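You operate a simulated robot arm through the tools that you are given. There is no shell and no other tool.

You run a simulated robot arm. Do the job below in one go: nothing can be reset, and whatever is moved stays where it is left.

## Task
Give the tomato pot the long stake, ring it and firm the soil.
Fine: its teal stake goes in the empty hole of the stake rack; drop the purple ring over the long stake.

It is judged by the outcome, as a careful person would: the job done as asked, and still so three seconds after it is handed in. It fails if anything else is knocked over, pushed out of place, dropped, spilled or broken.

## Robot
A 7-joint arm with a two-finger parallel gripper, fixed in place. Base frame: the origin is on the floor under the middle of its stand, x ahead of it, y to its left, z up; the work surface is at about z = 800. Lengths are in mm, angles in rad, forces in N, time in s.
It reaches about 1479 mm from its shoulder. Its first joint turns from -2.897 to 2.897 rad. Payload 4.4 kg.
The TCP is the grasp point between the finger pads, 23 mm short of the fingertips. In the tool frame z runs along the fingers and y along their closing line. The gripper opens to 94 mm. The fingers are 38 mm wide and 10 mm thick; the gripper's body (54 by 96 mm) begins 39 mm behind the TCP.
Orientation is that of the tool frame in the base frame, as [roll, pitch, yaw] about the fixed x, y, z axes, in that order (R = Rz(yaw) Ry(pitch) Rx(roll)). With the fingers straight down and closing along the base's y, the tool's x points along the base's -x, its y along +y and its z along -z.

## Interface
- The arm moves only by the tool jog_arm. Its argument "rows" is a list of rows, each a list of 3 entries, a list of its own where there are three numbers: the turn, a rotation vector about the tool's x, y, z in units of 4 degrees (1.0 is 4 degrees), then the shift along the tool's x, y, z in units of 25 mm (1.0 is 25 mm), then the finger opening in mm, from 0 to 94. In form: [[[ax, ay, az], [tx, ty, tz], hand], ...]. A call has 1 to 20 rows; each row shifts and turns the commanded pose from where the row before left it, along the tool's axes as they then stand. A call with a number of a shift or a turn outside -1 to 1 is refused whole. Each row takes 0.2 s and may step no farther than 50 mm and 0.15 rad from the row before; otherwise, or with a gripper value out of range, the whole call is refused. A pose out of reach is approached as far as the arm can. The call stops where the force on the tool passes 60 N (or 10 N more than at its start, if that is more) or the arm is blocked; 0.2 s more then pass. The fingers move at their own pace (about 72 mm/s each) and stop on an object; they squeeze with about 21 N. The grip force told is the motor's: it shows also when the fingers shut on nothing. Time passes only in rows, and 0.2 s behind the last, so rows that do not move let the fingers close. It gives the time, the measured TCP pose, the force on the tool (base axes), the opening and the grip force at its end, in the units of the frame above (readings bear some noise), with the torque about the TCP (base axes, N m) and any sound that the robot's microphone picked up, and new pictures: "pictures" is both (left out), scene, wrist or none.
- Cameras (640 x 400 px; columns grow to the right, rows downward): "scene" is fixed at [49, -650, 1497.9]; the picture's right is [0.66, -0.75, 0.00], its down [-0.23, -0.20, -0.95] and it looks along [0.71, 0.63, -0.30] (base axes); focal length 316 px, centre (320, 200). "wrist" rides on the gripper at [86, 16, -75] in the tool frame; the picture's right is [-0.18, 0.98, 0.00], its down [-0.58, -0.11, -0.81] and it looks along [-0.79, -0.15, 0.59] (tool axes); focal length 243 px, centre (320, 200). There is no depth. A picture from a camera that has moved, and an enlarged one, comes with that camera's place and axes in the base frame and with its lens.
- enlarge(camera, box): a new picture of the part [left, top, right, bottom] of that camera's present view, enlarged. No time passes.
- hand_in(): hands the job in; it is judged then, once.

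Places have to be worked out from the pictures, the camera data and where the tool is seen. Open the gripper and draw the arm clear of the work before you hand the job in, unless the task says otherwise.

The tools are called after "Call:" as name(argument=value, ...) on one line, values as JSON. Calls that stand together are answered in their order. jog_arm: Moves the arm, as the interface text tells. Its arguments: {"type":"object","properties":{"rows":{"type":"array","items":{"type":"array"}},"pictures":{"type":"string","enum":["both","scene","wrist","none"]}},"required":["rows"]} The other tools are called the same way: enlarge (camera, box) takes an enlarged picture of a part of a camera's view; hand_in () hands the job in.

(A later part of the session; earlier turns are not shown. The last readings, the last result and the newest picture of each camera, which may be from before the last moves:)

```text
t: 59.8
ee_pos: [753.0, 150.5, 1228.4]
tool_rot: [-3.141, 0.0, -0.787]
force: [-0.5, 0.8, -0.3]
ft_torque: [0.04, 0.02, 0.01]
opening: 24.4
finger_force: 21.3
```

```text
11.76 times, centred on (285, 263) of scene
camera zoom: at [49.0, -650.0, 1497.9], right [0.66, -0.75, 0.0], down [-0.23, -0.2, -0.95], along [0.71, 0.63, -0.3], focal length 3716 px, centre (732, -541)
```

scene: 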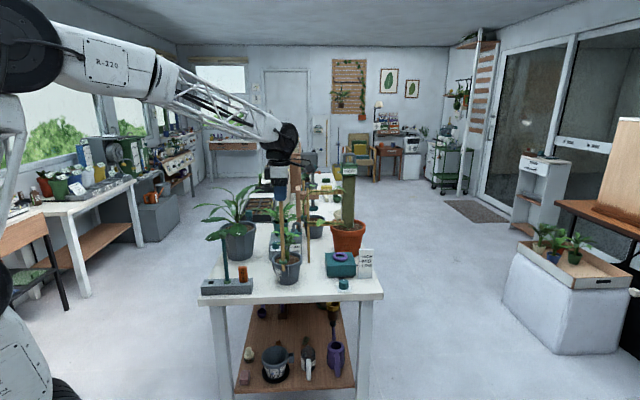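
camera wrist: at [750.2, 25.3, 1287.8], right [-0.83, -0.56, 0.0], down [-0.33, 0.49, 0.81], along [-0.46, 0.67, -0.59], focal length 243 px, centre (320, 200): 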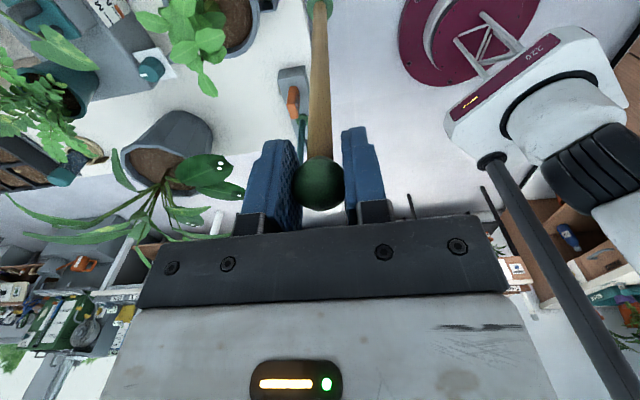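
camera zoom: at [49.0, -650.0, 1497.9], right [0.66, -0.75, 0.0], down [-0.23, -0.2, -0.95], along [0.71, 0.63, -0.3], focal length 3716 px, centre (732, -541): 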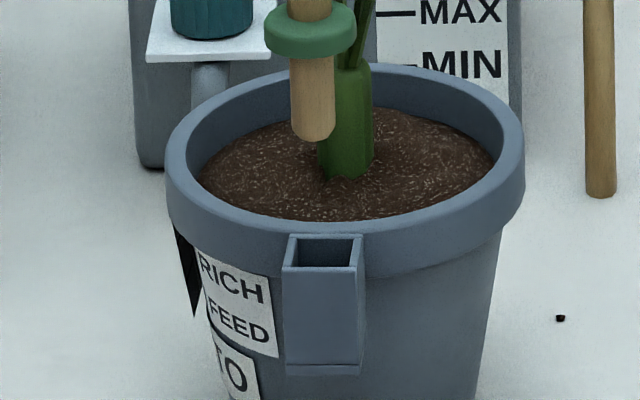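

Peg ≈13.6 mm, socket opening ≈17.5 mm. The tip is ~1.5 mm too far left; I shift +1.5 mm and lower 38 mm so the tip is just above the socket, then recheck.

Call:
jog_arm(rows=[[[0, 0, 0], [0.06, 0, 0.3], 10], [[0, 0, 0], [0, 0, 0.4], 10], [[0, 0, 0], [0, 0, 0.4], 10], [[0, 0, 0], [0, 0, 0.4], 10], [[0, 0, 0], [0, 0, 0], 10], [[0, 0, 0], [0, 0, 0], 10]], pictures="none")

Call:
enlarge(camera="scene", box=[272, 246, 298, 280])

Call:
enlarge(camera="wrist", box=[295, 0, 345, 50])

```text
t: 61.2
ee_pos: [752.3, 149.5, 1190.6]
tool_rot: [3.141, -0.001, -0.785]
force: [-0.1, -0.2, -0.2]
ft_torque: [-0.01, 0.03, -0.01]
opening: 24.3
finger_force: 21.0
```

```text
11.76 times, centred on (285, 263) of scene
camera zoom: at [49.0, -650.0, 1497.9], right [0.66, -0.75, 0.0], down [-0.23, -0.2, -0.95], along [0.71, 0.63, -0.3], focal length 3716 px, centre (732, -541)
```

zoom: 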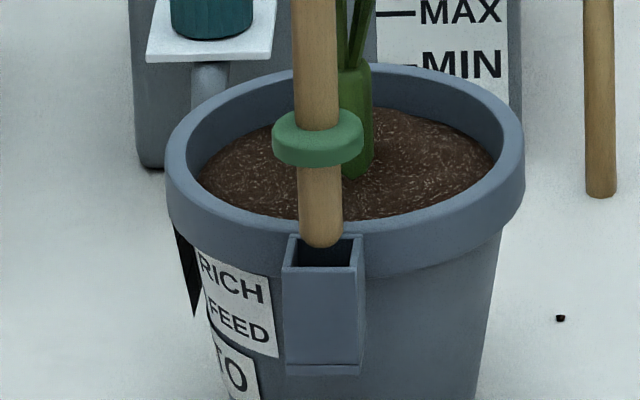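

```text
8.00 times, centred on (320, 25) of wrist
camera zoom: at [802.0, 75.3, 1265.0], right [-0.83, -0.56, 0.0], down [-0.33, 0.49, 0.81], along [-0.46, 0.67, -0.59], focal length 1941 px, centre (320, 1600)
```

zoom: 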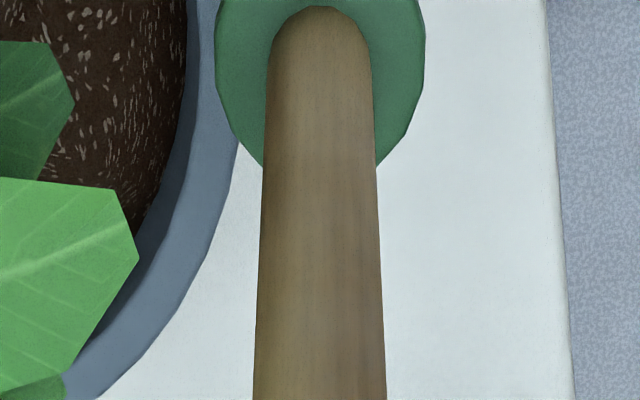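

Tip is right above the socket opening (centre error <1 mm). I lower in 4 mm steps watching the force.

Call:
jog_arm(rows=[[[0, 0, 0], [0.02, 0, 0.16], 10], [[0, 0, 0], [0, 0, 0.16], 10], [[0, 0, 0], [0, 0, 0.16], 10]], pictures="none")

Call:
enlarge(camera="scene", box=[272, 246, 298, 280])

```text
t: 62.0
ee_pos: [752.5, 149.3, 1179.9]
tool_rot: [-3.141, 0.001, -0.786]
force: [-0.3, -0.5, -0.8]
ft_torque: [-0.01, 0.04, -0.02]
opening: 24.4
finger_force: 20.8
```

```text
11.76 times, centred on (285, 263) of scene
camera zoom: at [49.0, -650.0, 1497.9], right [0.66, -0.75, 0.0], down [-0.23, -0.2, -0.95], along [0.71, 0.63, -0.3], focal length 3716 px, centre (732, -541)
```

zoom: 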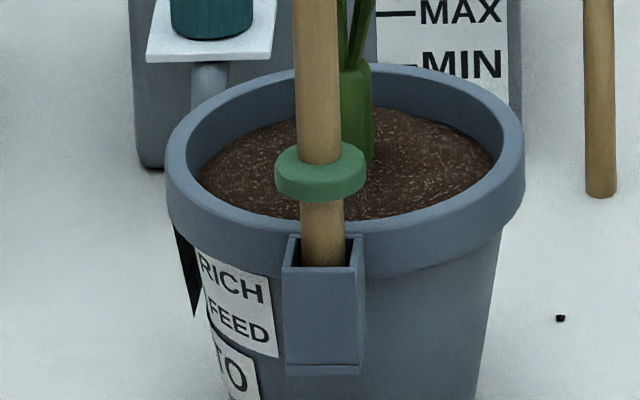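

The peg has entered the socket freely. Lower 20 mm more.

Call:
jog_arm(rows=[[[0, 0, 0], [0, 0, 0.2], 10], [[0, 0, 0], [0, 0, 0.2], 10], [[0, 0, 0], [0, 0, 0.2], 10], [[0, 0, 0], [0, 0, 0.2], 10]], pictures="none")

Call:
enlarge(camera="scene", box=[272, 246, 298, 280])

```text
t: 63.0
ee_pos: [752.0, 148.9, 1157.1]
tool_rot: [3.141, 0.001, -0.787]
force: [-0.4, -0.5, 0.4]
ft_torque: [0.0, 0.01, -0.01]
opening: 24.4
finger_force: 20.6
```

```text
11.76 times, centred on (285, 263) of scene
camera zoom: at [49.0, -650.0, 1497.9], right [0.66, -0.75, 0.0], down [-0.23, -0.2, -0.95], along [0.71, 0.63, -0.3], focal length 3716 px, centre (732, -541)
```

zoom: 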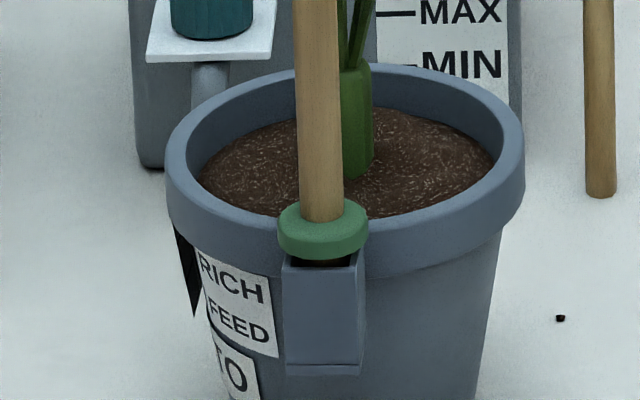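

About 6 mm remain; I lower the rest in small steps to seat the collar.

Call:
jog_arm(rows=[[[0, 0, 0], [0, 0, 0.1], 10], [[0, 0, 0], [0, 0, 0.08], 10], [[0, 0, 0], [0, 0, 0.06], 10]], pictures="none")

Call:
enlarge(camera="scene", box=[272, 246, 298, 280])

```text
t: 63.8
ee_pos: [753.5, 148.9, 1154.7]
tool_rot: [-3.141, 0.0, -0.785]
force: [-0.3, 0.9, 5.3]
ft_torque: [-0.01, 0.07, 0.01]
opening: 24.5
finger_force: 21.2
```

```text
11.76 times, centred on (285, 263) of scene
camera zoom: at [49.0, -650.0, 1497.9], right [0.66, -0.75, 0.0], down [-0.23, -0.2, -0.95], along [0.71, 0.63, -0.3], focal length 3716 px, centre (732, -541)
```

zoom: 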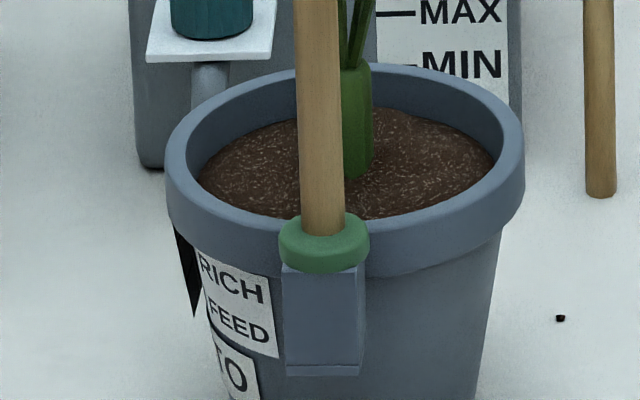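

Collar is seated (5 N contact). I open the fingers gently.

Call:
jog_arm(rows=[[[0, 0, 0], [0, 0, -0.03], 10], [[0, 0, 0], [0, 0, 0], 26], [[0, 0, 0], [0, 0, 0], 30], [[0, 0, 0], [0, 0, 0], 38], [[0, 0, 0], [0, 0, 0], 50], [[0, 0, 0], [0, 0, 0], 50]], pictures="none")

Call:
enlarge(camera="wrist", box=[260, 100, 400, 240])

Call:
enlarge(camera="scene", box=[250, 170, 330, 290])

```text
t: 65.2
ee_pos: [753.5, 148.4, 1154.1]
tool_rot: [3.141, -0.001, -0.785]
force: [-0.1, 0.3, -0.8]
ft_torque: [-0.01, 0.0, -0.01]
opening: 49.8
finger_force: 0.0
```

```text
2.86 times, centred on (330, 170) of wrist
camera zoom: at [802.5, 74.9, 1227.8], right [-0.83, -0.56, 0.0], down [-0.33, 0.49, 0.81], along [-0.46, 0.67, -0.59], focal length 693 px, centre (291, 286)
```

zoom: 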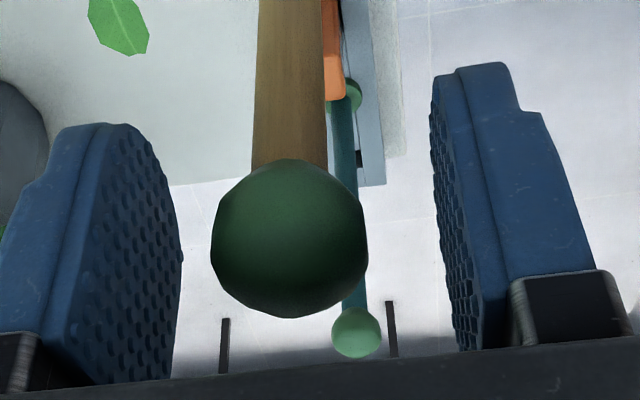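

```text
3.33 times, centred on (290, 230) of scene
camera zoom: at [49.0, -650.0, 1497.9], right [0.66, -0.75, 0.0], down [-0.23, -0.2, -0.95], along [0.71, 0.63, -0.3], focal length 1053 px, centre (420, 100)
```

zoom: 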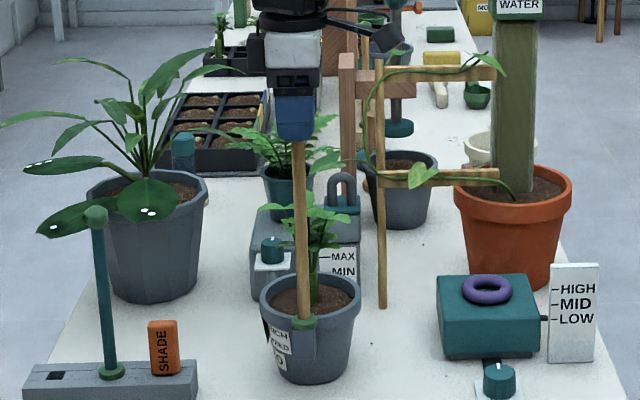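

Long stake stands in the tomato pot's socket. I rise well above it and fly to the ring on the teal box, about (1006,77).

Call:
jog_arm(rows=[[[0, 0, 0], [0, 0, -0.5], 50], [[0, 0, 0], [0, 0, -1], 50], [[0, 0, 0], [0, 0, -1], 60], [[0, 0, 0], [0, 0, -1], 80], [[0, 0, 0], [0, 0, -1], 94], [[0, 0, 0], [0.914, -0.518, 0], 94], [[0, 0, 0], [0.914, -0.518, 0], 94], [[0, 0, 0], [0.914, -0.518, 0], 94], [[0, 0, 0], [0.914, -0.518, 0], 94], [[0, 0, 0], [0.914, -0.518, 0], 94], [[0, 0, 0], [0.914, -0.518, 0], 94], [[0, 0, 0], [0.914, -0.518, 0], 94], [[0, 0, 0], [0.914, -0.518, 0], 94], [[0, 0, 0], [0.914, -0.518, 0], 94], [[0, 0, 0], [0.914, -0.518, 0], 94], [[0, 0, 0], [0, 0, 1], 94], [[0, 0, 0], [0, 0, 1], 94], [[0, 0, 0], [0, 0, 1], 94], [[0, 0, 0], [0, 0, 1], 94]], pictures="both")

Call:
enlarge(camera="scene", box=[240, 140, 400, 300])

```text
t: 69.2
ee_pos: [1007.3, 78.7, 1167.8]
tool_rot: [-3.141, 0.0, -0.785]
force: [1.1, 0.2, 0.1]
ft_torque: [-0.01, -0.01, 0.04]
opening: 93.7
finger_force: 0.0
camera wrist: at [1056.6, 5.3, 1240.9], right [-0.83, -0.56, 0.0], down [-0.33, 0.49, 0.81], along [-0.46, 0.67, -0.59], focal length 243 px, centre (320, 200)
```

scene: 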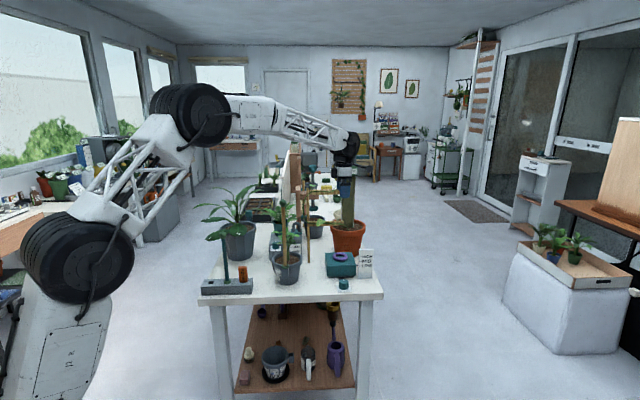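
wrist: 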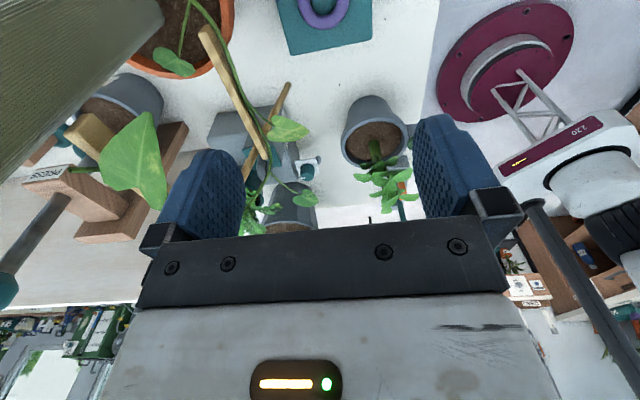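

```text
2.50 times, centred on (320, 220) of scene
camera zoom: at [49.0, -650.0, 1497.9], right [0.66, -0.75, 0.0], down [-0.23, -0.2, -0.95], along [0.71, 0.63, -0.3], focal length 790 px, centre (320, 150)
```

zoom: 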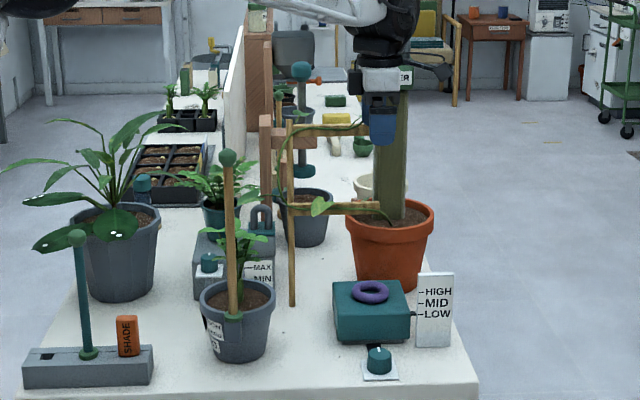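

There is a text label on the wooden bracket of the plunger; I enlarge it.

Call:
enlarge(camera="wrist", box=[0, 80, 190, 300])

Call:
enlarge(camera="wrist", box=[15, 160, 95, 220])

Call:
enlarge(camera="wrist", box=[260, 0, 400, 100])

```text
1.82 times, centred on (95, 190) of wrist
camera zoom: at [1056.6, 5.3, 1240.9], right [-0.83, -0.56, 0.0], down [-0.33, 0.49, 0.81], along [-0.46, 0.67, -0.59], focal length 441 px, centre (729, 218)
```

zoom: 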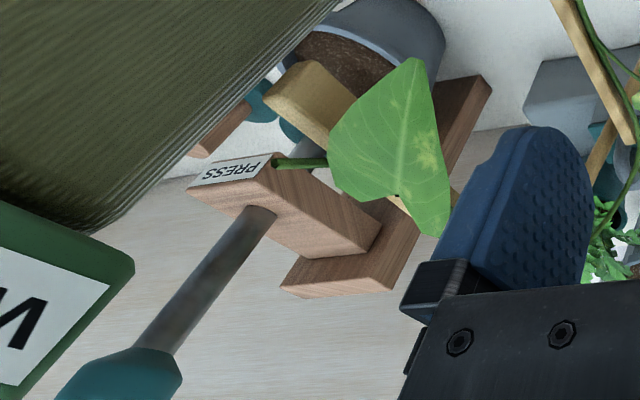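

```text
6.67 times, centred on (55, 190) of wrist
camera zoom: at [1056.6, 5.3, 1240.9], right [-0.83, -0.56, 0.0], down [-0.33, 0.49, 0.81], along [-0.46, 0.67, -0.59], focal length 1618 px, centre (2087, 267)
```

zoom: 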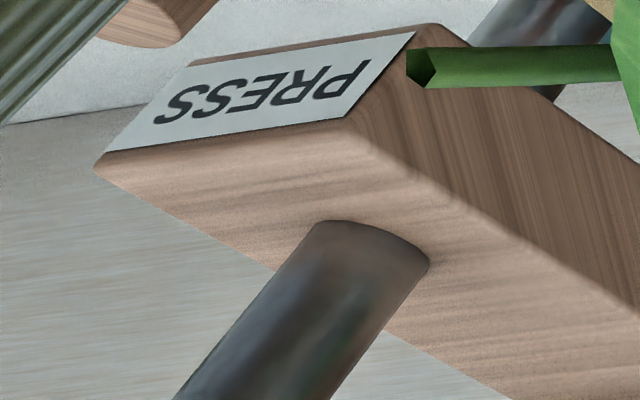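

```text
4.00 times, centred on (330, 50) of wrist
camera zoom: at [1056.6, 5.3, 1240.9], right [-0.83, -0.56, 0.0], down [-0.33, 0.49, 0.81], along [-0.46, 0.67, -0.59], focal length 970 px, centre (280, 800)
```

zoom: 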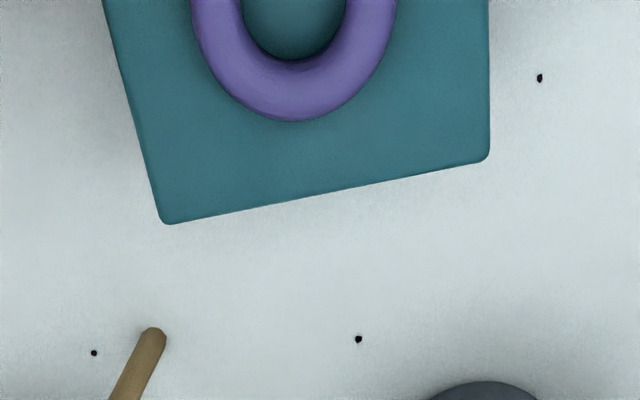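

The plunger station is labelled PRESS and is for whatever pot sits beneath it (not usable over a staked plant). For the ring, the terracotta pot rim is close on one side, so I rotate the gripper to yaw 70° (fingers clear of pot, sign and vine) before descending.

Call:
jog_arm(rows=[[[0, 0, 1], [0, 0, 0], 94], [[0, 0, 1], [0, 0, 0], 94], [[0, 0, 1], [0, 0, 0], 94], [[0, 0, 1], [0, 0, 0], 94], [[0, 0, 1], [0, 0, 0], 94], [[0, 0, 1], [0, 0, 0], 94], [[0, 0, 1], [0, 0, 0], 94], [[0, 0, 1], [0, 0, 0], 94], [[0, 0, 1], [0, 0, 0], 94], [[0, 0, 1], [0, 0, 0], 94], [[0, 0, 1], [0, 0, 0], 94], [[0, 0, 1], [0, 0, 0], 94], [[0, 0, 1], [0, 0, 0], 94], [[0, 0, 1], [0, 0, 0], 94], [[0, 0, 1], [0, 0, 0], 94], [[0, 0, 1], [0, 0, 0], 94], [[0, 0, 0.25], [0, 0, 1], 94], [[0, 0, 0], [0, 0, 1], 94], [[0, 0, 0], [0, 0, 1], 94], [[0, 0, 0], [0, 0, 1], 94]], pictures="wrist")

Call:
enlarge(camera="wrist", box=[240, 0, 400, 130])

```text
t: 73.4
ee_pos: [1007.0, 77.6, 1068.3]
tool_rot: [-3.141, 0.001, -1.919]
force: [0.2, 0.9, 0.2]
ft_torque: [-0.01, 0.02, 0.0]
opening: 93.9
finger_force: 0.0
camera wrist: at [961.9, 1.8, 1141.0], right [-0.86, 0.51, 0.0], down [0.3, 0.51, 0.81], along [0.41, 0.69, -0.59], focal length 243 px, centre (320, 200)
```

wrist: 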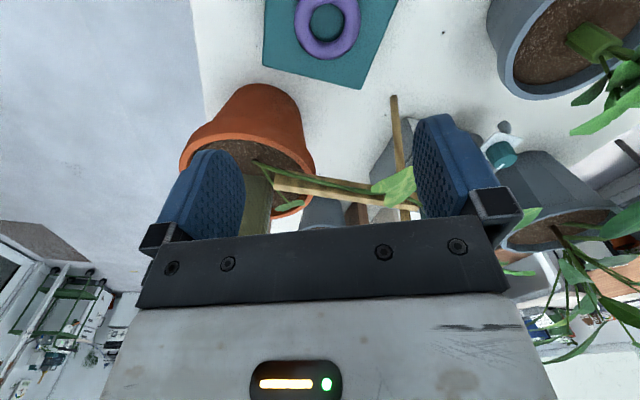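

```text
3.08 times, centred on (320, 65) of wrist
camera zoom: at [961.9, 1.8, 1141.0], right [-0.86, 0.51, 0.0], down [0.3, 0.51, 0.81], along [0.41, 0.69, -0.59], focal length 746 px, centre (320, 615)
```

zoom: 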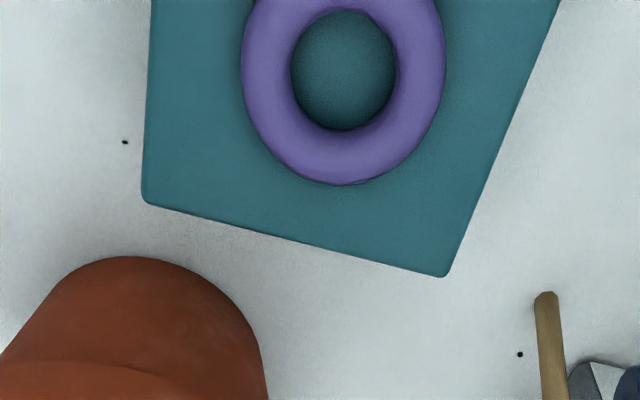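

Ring centre works out at about (1000,82,862), hole ≈34 mm, outside ≈65 mm. I trim 7 mm laterally and descend to TCP z≈930 for another look.

Call:
jog_arm(rows=[[[0, 0, 0], [-0.09, 0.28, 0.9], 94], [[0, 0, 0], [0, 0, 0.9], 94], [[0, 0, 0], [0, 0, 0.9], 94], [[0, 0, 0], [0, 0, 0.9], 94], [[0, 0, 0], [0, 0, 0.9], 94], [[0, 0, 0], [0, 0, 0.9], 94], [[0, 0, 0], [0, 0, 0], 94]], pictures="wrist")

Call:
enlarge(camera="wrist", box=[240, 30, 400, 190])

Call:
enlarge(camera="scene", box=[310, 190, 400, 300])

```text
t: 75.0
ee_pos: [1000.4, 82.6, 931.1]
tool_rot: [3.141, -0.001, -1.919]
force: [0.0, 0.1, -0.1]
ft_torque: [0.03, -0.01, 0.02]
opening: 93.8
finger_force: 0.0
camera wrist: at [956.1, 6.0, 1004.9], right [-0.86, 0.51, 0.0], down [0.3, 0.51, 0.81], along [0.41, 0.69, -0.59], focal length 243 px, centre (320, 200)
```

wrist: 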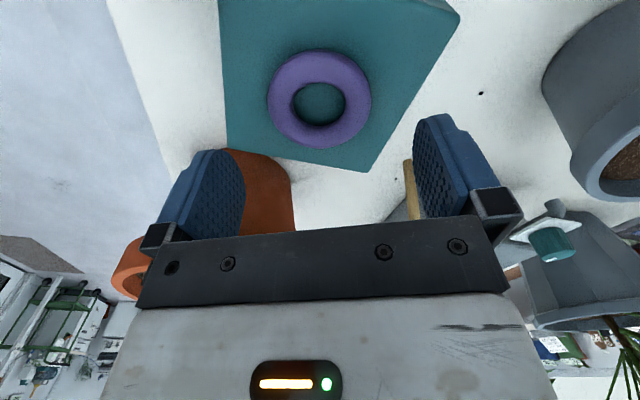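

```text
2.50 times, centred on (320, 110) of wrist
camera zoom: at [956.1, 6.0, 1004.9], right [-0.86, 0.51, 0.0], down [0.3, 0.51, 0.81], along [0.41, 0.69, -0.59], focal length 606 px, centre (320, 425)
```

zoom: 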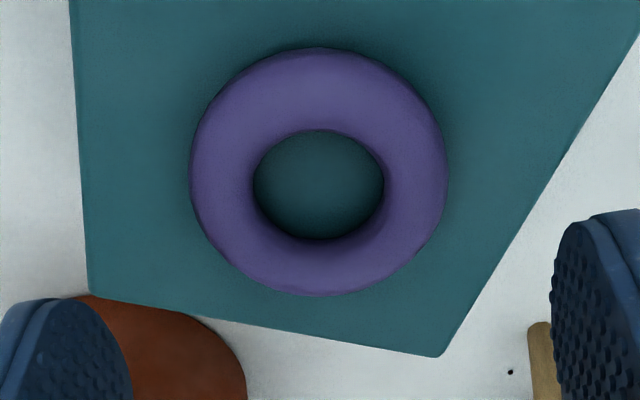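

```text
3.64 times, centred on (355, 245) of scene
camera zoom: at [49.0, -650.0, 1497.9], right [0.66, -0.75, 0.0], down [-0.23, -0.2, -0.95], along [0.71, 0.63, -0.3], focal length 1149 px, centre (193, 36)
```

zoom: 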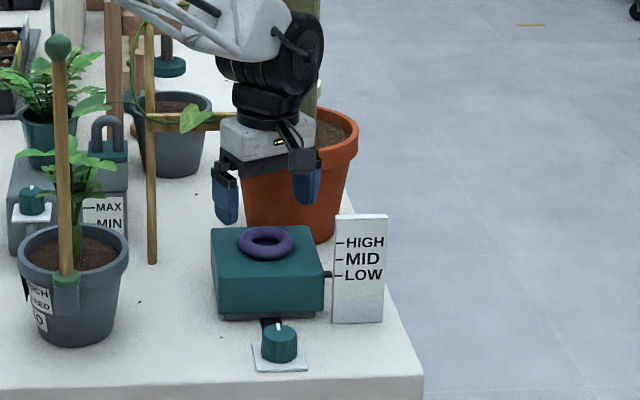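

Ring is centred in column 320 with clear space for both fingers. I descend to just above the box top (TCP ≈ 884) and check the scene view for the gap.

Call:
jog_arm(rows=[[[0, 0, 0], [0, 0, 0.62], 94], [[0, 0, 0], [0, 0, 0.62], 94], [[0, 0, 0], [0, 0, 0.6], 94], [[0, 0, 0], [0, 0, 0], 94]], pictures="none")

Call:
enlarge(camera="scene", box=[320, 225, 365, 285])

Call:
enlarge(camera="wrist", box=[220, 60, 420, 240])

```text
t: 76.0
ee_pos: [1001.1, 83.3, 886.0]
tool_rot: [-3.141, 0.0, -1.92]
force: [-0.3, -1.0, 4.7]
ft_torque: [0.03, 0.24, 0.06]
opening: 93.9
finger_force: 0.1
```

```text
6.67 times, centred on (342, 255) of scene
camera zoom: at [49.0, -650.0, 1497.9], right [0.66, -0.75, 0.0], down [-0.23, -0.2, -0.95], along [0.71, 0.63, -0.3], focal length 2106 px, centre (170, -167)
```

zoom: 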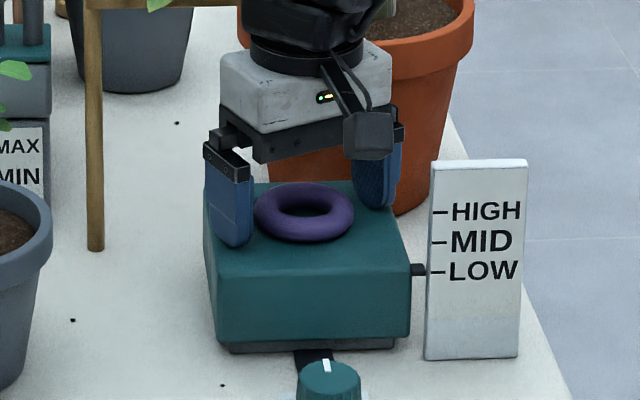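

```text
2.22 times, centred on (320, 150) of wrist
camera zoom: at [956.5, 6.3, 958.9], right [-0.86, 0.51, 0.0], down [0.3, 0.51, 0.81], along [0.41, 0.69, -0.59], focal length 539 px, centre (320, 311)
```

zoom: 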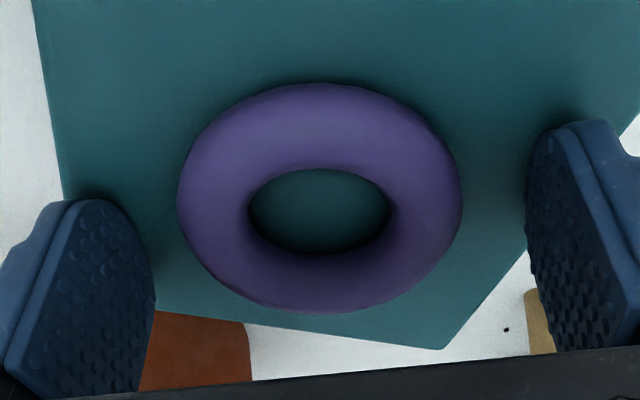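

A fingertip is just touching the box (4.7 N), so I raise 2.5 mm, then close toward the ring in steps.

Call:
jog_arm(rows=[[[0, 0, 0], [0, 0, -0.1], 94], [[0, 0, 0], [0, 0, 0], 84], [[0, 0, 0], [0, 0, 0], 76], [[0, 0, 0], [0, 0, 0], 72], [[0, 0, 0], [0, 0, 0], 72]], pictures="none")

Call:
enlarge(camera="wrist", box=[220, 60, 420, 240])

Call:
enlarge(camera="scene", box=[320, 225, 365, 285])

```text
t: 77.2
ee_pos: [1002.1, 82.8, 887.7]
tool_rot: [3.141, 0.0, -1.921]
force: [-0.3, -0.5, 0.2]
ft_torque: [-0.02, -0.02, -0.01]
opening: 71.7
finger_force: 0.1
```

```text
2.22 times, centred on (320, 150) of wrist
camera zoom: at [956.5, 6.5, 961.5], right [-0.86, 0.51, 0.0], down [0.3, 0.51, 0.81], along [0.41, 0.69, -0.59], focal length 539 px, centre (320, 311)
```

zoom: 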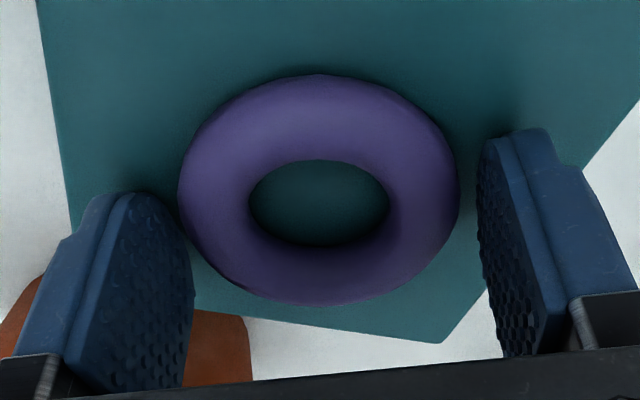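

```text
6.67 times, centred on (342, 255) of scene
camera zoom: at [49.0, -650.0, 1497.9], right [0.66, -0.75, 0.0], down [-0.23, -0.2, -0.95], along [0.71, 0.63, -0.3], focal length 2106 px, centre (170, -167)
```

zoom: 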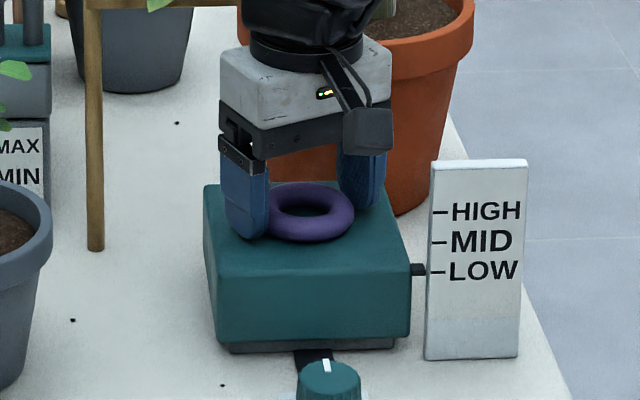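

Fingers straddle the ring. I shift 2 mm to centre it on the pads and close; then check the grip.

Call:
jog_arm(rows=[[[0, 0, 0], [0.08, 0, 0], 72], [[0, 0, 0], [0, 0, 0], 68], [[0, 0, 0], [0, 0, 0], 64], [[0, 0, 0], [0, 0, 0], 58], [[0, 0, 0], [0, 0, 0], 50], [[0, 0, 0], [0, 0, 0], 50]], pictures="none")

Call:
enlarge(camera="wrist", box=[220, 60, 420, 240])

```text
t: 78.6
ee_pos: [1000.2, 82.0, 888.1]
tool_rot: [3.141, 0.0, -1.92]
force: [1.3, 0.0, -0.4]
ft_torque: [0.0, -0.02, -0.01]
opening: 59.0
finger_force: 21.5
```

```text
2.22 times, centred on (320, 150) of wrist
camera zoom: at [955.6, 4.4, 961.5], right [-0.86, 0.51, 0.0], down [0.3, 0.51, 0.81], along [0.41, 0.69, -0.59], focal length 539 px, centre (320, 311)
```

zoom: 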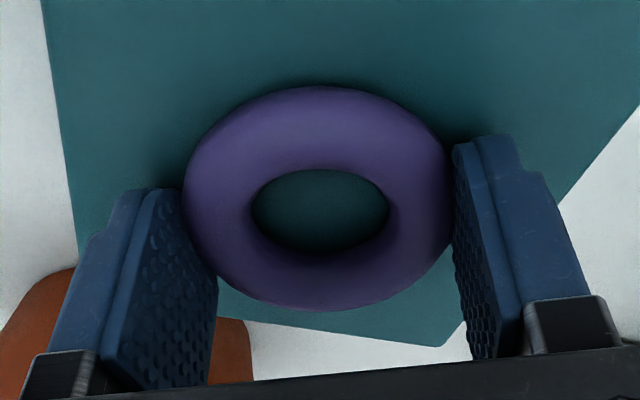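

Gripped at 59 mm with 21 N. Lift 30 mm slowly and check that the ring comes along level.

Call:
jog_arm(rows=[[[0, 0, 0], [0, 0, -0.2], 50], [[0, 0, 0], [0, 0, -0.5], 50], [[0, 0, 0], [0, 0, -0.5], 50], [[0, 0, 0], [0, 0, 0], 50]], pictures="none")

Call:
enlarge(camera="wrist", box=[220, 60, 420, 240])

Call:
enlarge(camera="scene", box=[320, 225, 365, 285])

```text
t: 79.6
ee_pos: [999.8, 80.4, 918.0]
tool_rot: [3.141, 0.001, -1.918]
force: [-0.4, 0.7, -0.3]
ft_torque: [-0.01, 0.01, -0.01]
opening: 59.2
finger_force: 21.5
```

```text
2.22 times, centred on (320, 150) of wrist
camera zoom: at [955.4, 4.4, 991.8], right [-0.86, 0.51, 0.0], down [0.3, 0.51, 0.81], along [0.41, 0.69, -0.59], focal length 539 px, centre (320, 311)
```

zoom: 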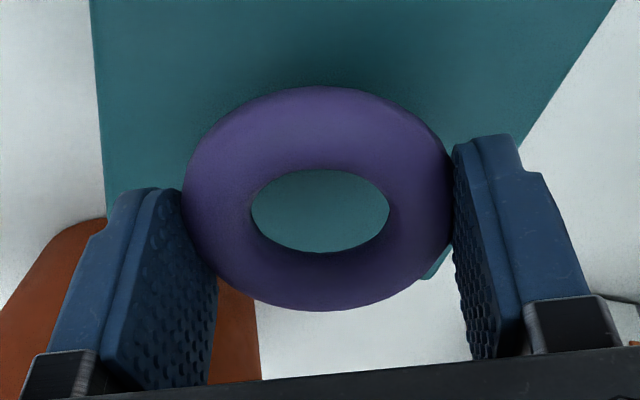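

```text
6.67 times, centred on (342, 255) of scene
camera zoom: at [49.0, -650.0, 1497.9], right [0.66, -0.75, 0.0], down [-0.23, -0.2, -0.95], along [0.71, 0.63, -0.3], focal length 2106 px, centre (170, -167)
```

zoom: 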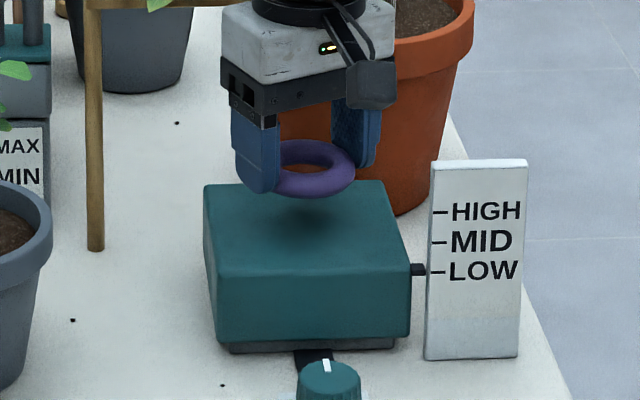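

Ring is held level. I lift straight up to clear everything and fly back to hover above the long stake's ball.

Call:
jog_arm(rows=[[[0, 0, 0], [0, 0, -1], 50], [[0, 0, 0], [0, 0, -1], 50], [[0, 0, 0], [0, 0, -1], 50], [[0, 0, 0], [0, 0, -1], 50], [[0, 0, 0], [0, 0, -1], 50], [[0, 0, 0], [0, 0, -1], 50], [[0, 0, 0], [0, 0, -1], 50], [[0, 0, 0], [0, 0, -1], 50], [[0, 0, 0], [0, 0, -1], 50], [[0, 0, 0], [0, 0, -1], 50], [[0, 0, 0], [0, 0, -1], 50], [[0, 0, 0], [0, 0, -1], 50], [[0, 0, 0], [0, 0, -1], 50], [[0, 0, 0], [0, 0, 0], 50]], pictures="none")

Call:
jog_arm(rows=[[[0, 0, 0], [0.09, 0.6, 0], 50], [[0, 0, 0], [0.09, 1, 0], 50], [[0, 0, 0], [0.09, 1, 0], 50], [[0, 0, 0], [0.09, 1, 0], 50], [[0, 0, 0], [0.09, 1, 0], 50], [[0, 0, 0], [0.09, 1, 0], 50], [[0, 0, 0], [0.09, 1, 0], 50], [[0, 0, 0], [0.09, 1, 0], 50], [[0, 0, 0], [0.09, 1, 0], 50], [[0, 0, 0], [0.09, 1, 0], 50], [[0, 0, 0], [0, 0.6, 0], 50], [[0, 0, 0], [0, 0, 0], 50], [[0, 0, 0], [0, 0, 0], 50]], pictures="both")

Call:
enlarge(camera="wrist", box=[220, 0, 420, 240])

Call:
enlarge(camera="scene", box=[260, 150, 330, 280])

```text
t: 82.6
ee_pos: [999.9, 80.9, 1241.5]
tool_rot: [-3.141, -0.001, -1.922]
force: [-0.1, 0.3, -0.4]
ft_torque: [0.0, -0.02, 0.02]
opening: 58.9
finger_force: 21.3
```

```text
t: 85.4
ee_pos: [752.6, 148.8, 1243.6]
tool_rot: [-3.14, -0.001, -1.919]
force: [-0.6, -0.2, -0.8]
ft_torque: [0.02, 0.03, -0.03]
opening: 59.2
finger_force: 21.4
camera wrist: at [708.2, 71.7, 1317.1], right [-0.86, 0.51, 0.0], down [0.3, 0.51, 0.81], along [0.41, 0.69, -0.59], focal length 243 px, centre (320, 200)
```

scene: 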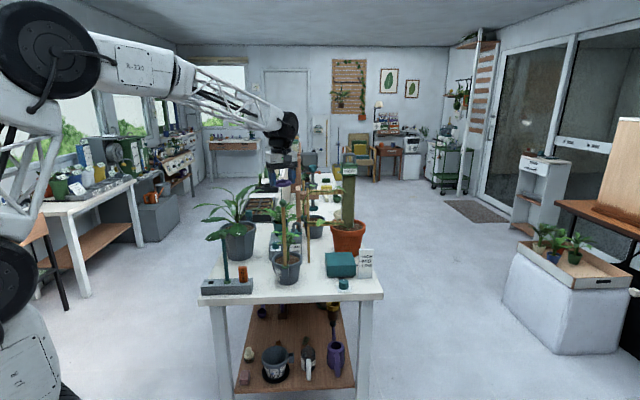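
wrist: 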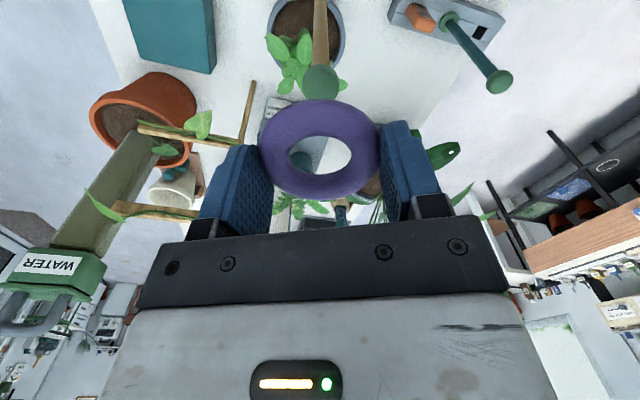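

```text
1.67 times, centred on (320, 120) of wrist
camera zoom: at [708.2, 71.7, 1317.1], right [-0.86, 0.51, 0.0], down [0.3, 0.51, 0.81], along [0.41, 0.69, -0.59], focal length 404 px, centre (320, 333)
```

zoom: 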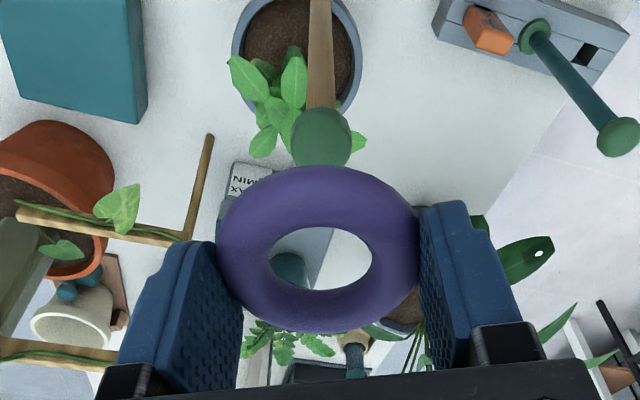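

```text
3.08 times, centred on (295, 215) of scene
camera zoom: at [49.0, -650.0, 1497.9], right [0.66, -0.75, 0.0], down [-0.23, -0.2, -0.95], along [0.71, 0.63, -0.3], focal length 972 px, centre (397, 154)
```

zoom: 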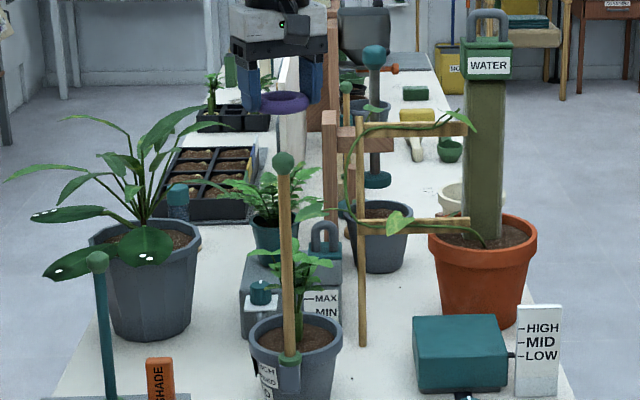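

Both ring and ball are on column 320 in the wrist view. I zoom the scene view to check left-right alignment of ring hole and ball.

Call:
enlarge(camera="scene", box=[275, 175, 300, 210])

Call:
enlarge(camera="wrist", box=[280, 50, 360, 210])

```text
11.43 times, centred on (288, 192) of scene
camera zoom: at [49.0, -650.0, 1497.9], right [0.66, -0.75, 0.0], down [-0.23, -0.2, -0.95], along [0.71, 0.63, -0.3], focal length 3610 px, centre (691, 286)
```

zoom: 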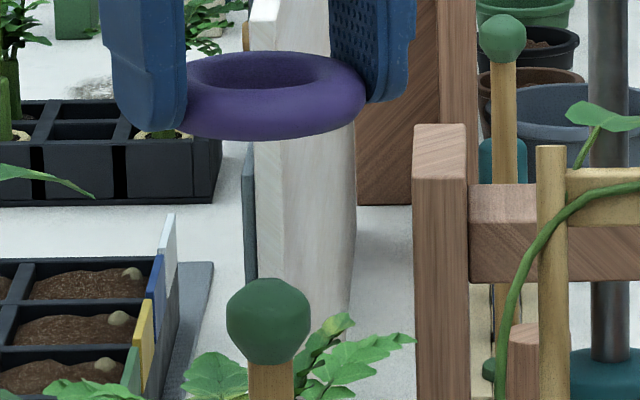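

```text
2.50 times, centred on (320, 130) of wrist
camera zoom: at [708.2, 71.7, 1317.1], right [-0.86, 0.51, 0.0], down [0.3, 0.51, 0.81], along [0.41, 0.69, -0.59], focal length 606 px, centre (320, 375)
```

zoom: 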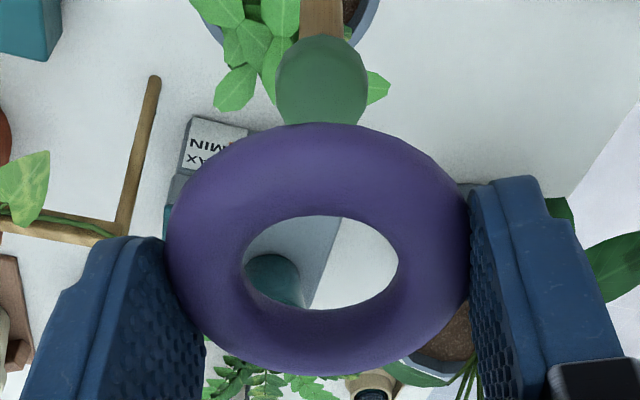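

Ring and ball agree within ~1 mm left-right. I lower 38 mm so the ring is just above the ball and recheck.

Call:
jog_arm(rows=[[[0, 0, 0], [0, 0, 0.5], 50], [[0, 0, 0], [0, 0, 0.5], 50], [[0, 0, 0], [0, 0, 0.52], 50], [[0, 0, 0], [0, 0, 0], 50]], pictures="none")

Call:
enlarge(camera="scene", box=[275, 175, 300, 210])

Call:
enlarge(camera="wrist", box=[270, 90, 370, 210])

```text
t: 86.4
ee_pos: [753.3, 147.7, 1205.5]
tool_rot: [3.141, 0.001, -1.918]
force: [-1.1, 0.0, 0.4]
ft_torque: [0.0, 0.01, -0.01]
opening: 59.3
finger_force: 20.9
```

```text
11.43 times, centred on (288, 192) of scene
camera zoom: at [49.0, -650.0, 1497.9], right [0.66, -0.75, 0.0], down [-0.23, -0.2, -0.95], along [0.71, 0.63, -0.3], focal length 3610 px, centre (691, 286)
```

zoom: 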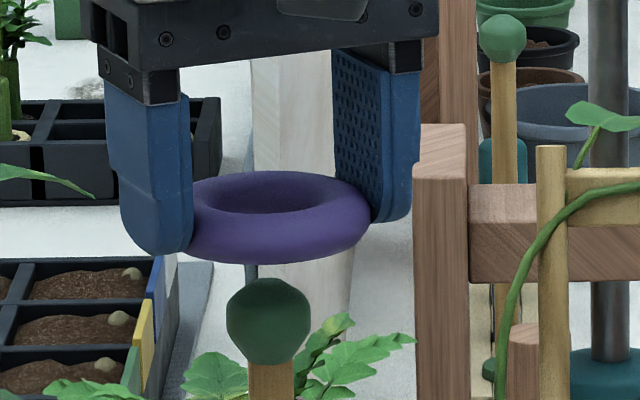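

```text
3.33 times, centred on (320, 150) of wrist
camera zoom: at [708.1, 71.2, 1278.9], right [-0.86, 0.51, 0.0], down [0.3, 0.51, 0.81], along [0.41, 0.69, -0.59], focal length 809 px, centre (320, 367)
```

zoom: 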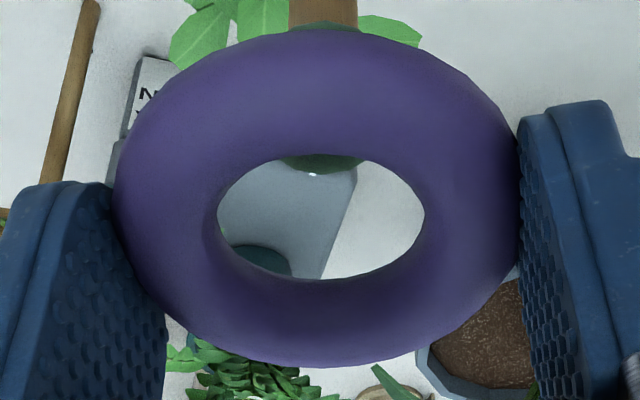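

The ball is visible centred through the ring opening. I lower the ring 30 mm in small steps over the ball, watching the force.

Call:
jog_arm(rows=[[[0, 0, 0], [0, 0, 0.2], 50], [[0, 0, 0], [0, 0, 0.2], 50], [[0, 0, 0], [0, 0, 0.2], 50], [[0, 0, 0], [0, 0, 0.2], 50]], pictures="none")

Call:
enlarge(camera="scene", box=[275, 175, 300, 210])

Call:
enlarge(camera="wrist", box=[270, 90, 370, 210])

```text
t: 87.4
ee_pos: [753.0, 147.1, 1184.6]
tool_rot: [3.141, -0.001, -1.92]
force: [-0.3, 0.1, -0.2]
ft_torque: [0.02, 0.02, 0.0]
opening: 59.6
finger_force: 21.3
```

```text
11.43 times, centred on (288, 192) of scene
camera zoom: at [49.0, -650.0, 1497.9], right [0.66, -0.75, 0.0], down [-0.23, -0.2, -0.95], along [0.71, 0.63, -0.3], focal length 3610 px, centre (691, 286)
```

zoom: 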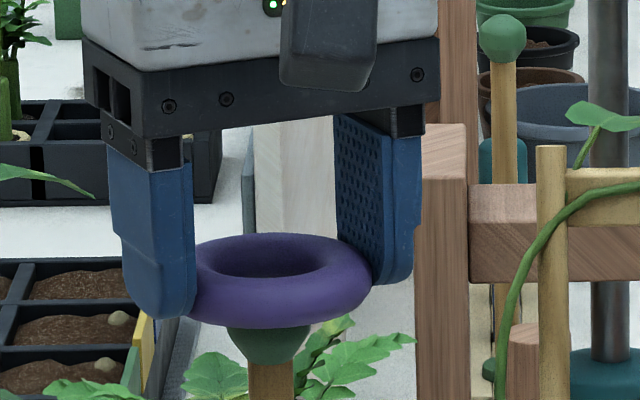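

```text
3.33 times, centred on (320, 150) of wrist
camera zoom: at [708.2, 71.3, 1258.8], right [-0.86, 0.51, 0.0], down [0.3, 0.51, 0.81], along [0.41, 0.69, -0.59], focal length 809 px, centre (320, 367)
```

zoom: 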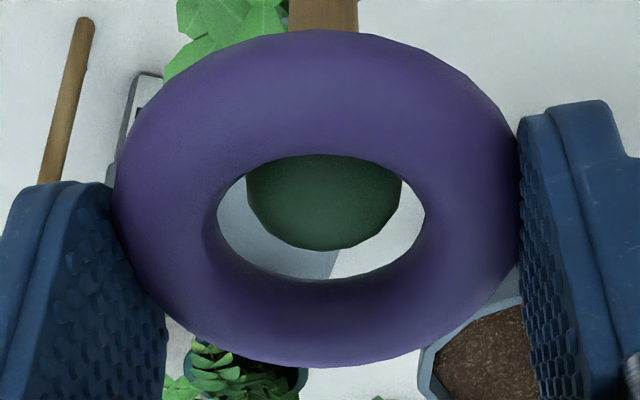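

The ball is entering the ring centred with clearance all round. Continue lowering 25 mm.

Call:
jog_arm(rows=[[[0, 0, 0], [0, 0, 0.2], 50], [[0, 0, 0], [0, 0, 0.2], 50], [[0, 0, 0], [0, 0, 0.2], 50]], pictures="none")

Call:
enlarge(camera="wrist", box=[270, 90, 370, 210])

Call:
enlarge(camera="scene", box=[275, 175, 300, 210])

```text
t: 88.2
ee_pos: [753.7, 147.3, 1169.3]
tool_rot: [-3.141, 0.001, -1.92]
force: [0.2, 0.7, -1.0]
ft_torque: [0.01, 0.0, 0.0]
opening: 59.2
finger_force: 20.6
```

```text
3.33 times, centred on (320, 150) of wrist
camera zoom: at [708.5, 71.1, 1243.8], right [-0.86, 0.51, 0.0], down [0.3, 0.51, 0.81], along [0.41, 0.69, -0.59], focal length 809 px, centre (320, 367)
```

zoom: 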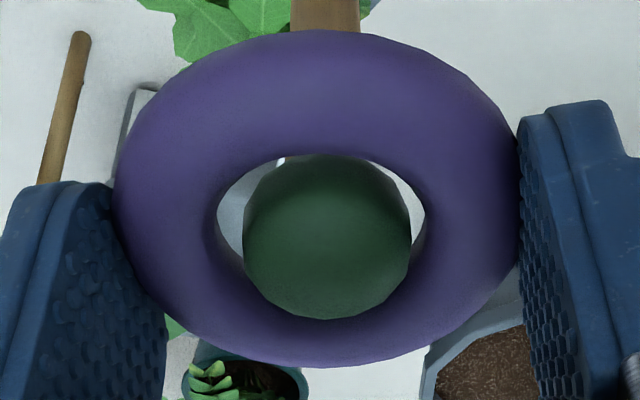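

```text
11.43 times, centred on (288, 192) of scene
camera zoom: at [49.0, -650.0, 1497.9], right [0.66, -0.75, 0.0], down [-0.23, -0.2, -0.95], along [0.71, 0.63, -0.3], focal length 3610 px, centre (691, 286)
```

zoom: 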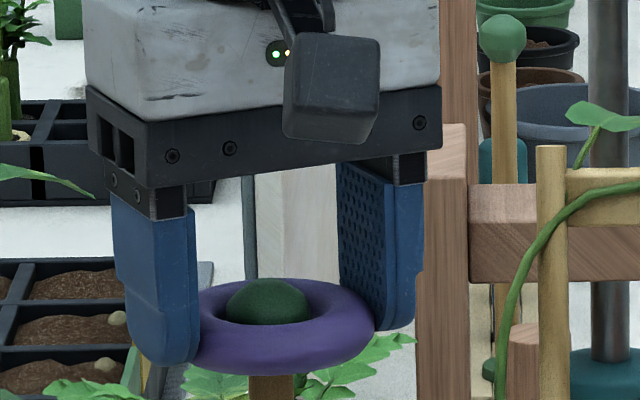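

The ring is around the ball. I lower 24 mm further so it is well below the ball on the rod.

Call:
jog_arm(rows=[[[0, 0, 0], [0, 0, 0.2], 50], [[0, 0, 0], [0, 0, 0.2], 50], [[0, 0, 0], [0, 0, 0.2], 50], [[0, 0, 0], [0, 0, 0.2], 50], [[0, 0, 0], [0, 0, 0.2], 50]], pictures="none")

Call:
enlarge(camera="wrist", box=[260, 80, 380, 240])

Call:
enlarge(camera="scene", box=[265, 175, 310, 235])

```text
t: 89.4
ee_pos: [752.7, 147.7, 1143.4]
tool_rot: [-3.141, 0.0, -1.918]
force: [0.4, 0.3, -1.1]
ft_torque: [-0.02, 0.01, 0.01]
opening: 59.1
finger_force: 20.8
```

```text
2.50 times, centred on (320, 160) of wrist
camera zoom: at [708.2, 71.1, 1218.9], right [-0.86, 0.51, 0.0], down [0.3, 0.51, 0.81], along [0.41, 0.69, -0.59], focal length 606 px, centre (320, 300)
```

zoom: 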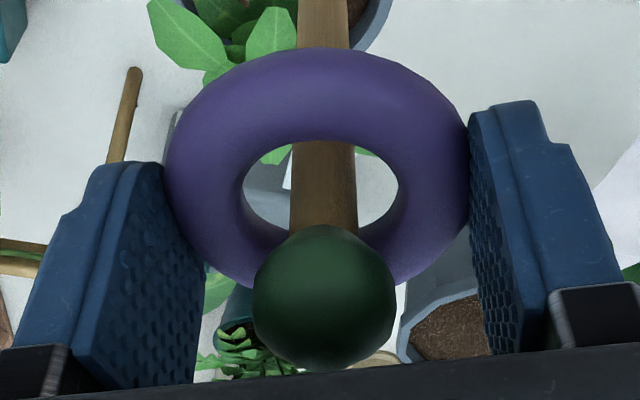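

```text
6.67 times, centred on (288, 205) of scene
camera zoom: at [49.0, -650.0, 1497.9], right [0.66, -0.75, 0.0], down [-0.23, -0.2, -0.95], along [0.71, 0.63, -0.3], focal length 2106 px, centre (537, 167)
```

zoom: 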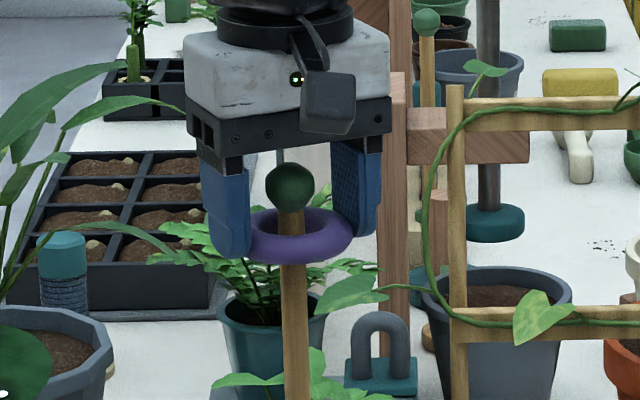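

The ring hangs well below the ball around the rod. I open the fingers to drop it down the stake.

Call:
jog_arm(rows=[[[0, 0, 0], [0, 0, 0.2], 50], [[0, 0, 0], [0, 0, 0], 70], [[0, 0, 0], [0, 0, 0], 90], [[0, 0, 0], [0, 0, 0], 90], [[0, 0, 0], [0, 0, 0], 90], [[0, 0, 0], [0, 0, 0], 90]], pictures="both")

Call:
enlarge(camera="scene", box=[255, 185, 320, 290])

```text
t: 90.8
ee_pos: [753.4, 148.2, 1140.4]
tool_rot: [3.14, 0.0, -1.92]
force: [0.4, -0.1, -0.3]
ft_torque: [0.01, 0.0, -0.01]
opening: 90.1
finger_force: 0.1
camera wrist: at [708.2, 71.2, 1213.9], right [-0.86, 0.51, 0.0], down [0.3, 0.51, 0.81], along [0.41, 0.69, -0.59], focal length 243 px, centre (320, 200)
```

scene: 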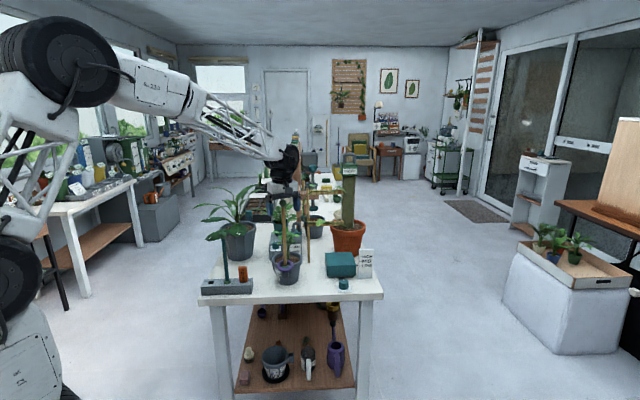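
wrist: 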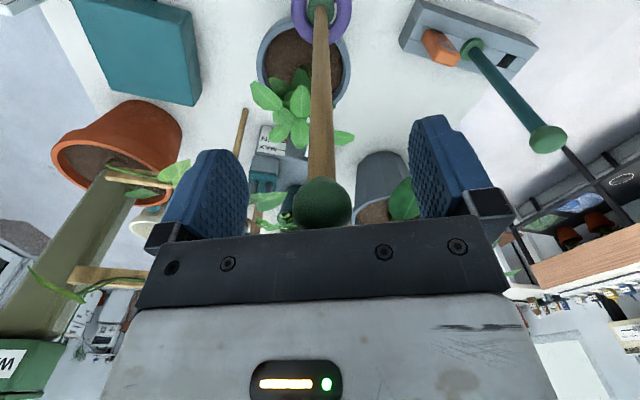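

```text
3.81 times, centred on (288, 238) of scene
camera zoom: at [49.0, -650.0, 1497.9], right [0.66, -0.75, 0.0], down [-0.23, -0.2, -0.95], along [0.71, 0.63, -0.3], focal length 1203 px, centre (444, 57)
```

zoom: 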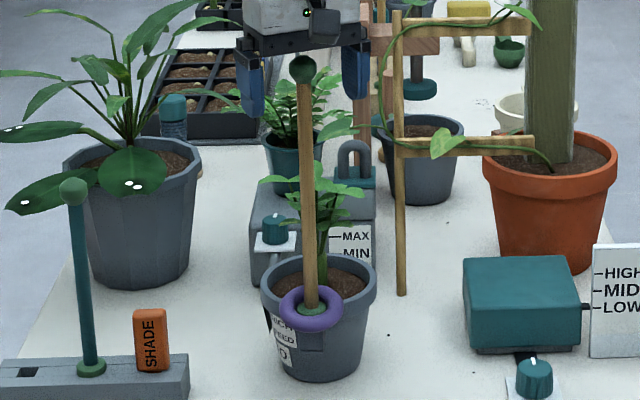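

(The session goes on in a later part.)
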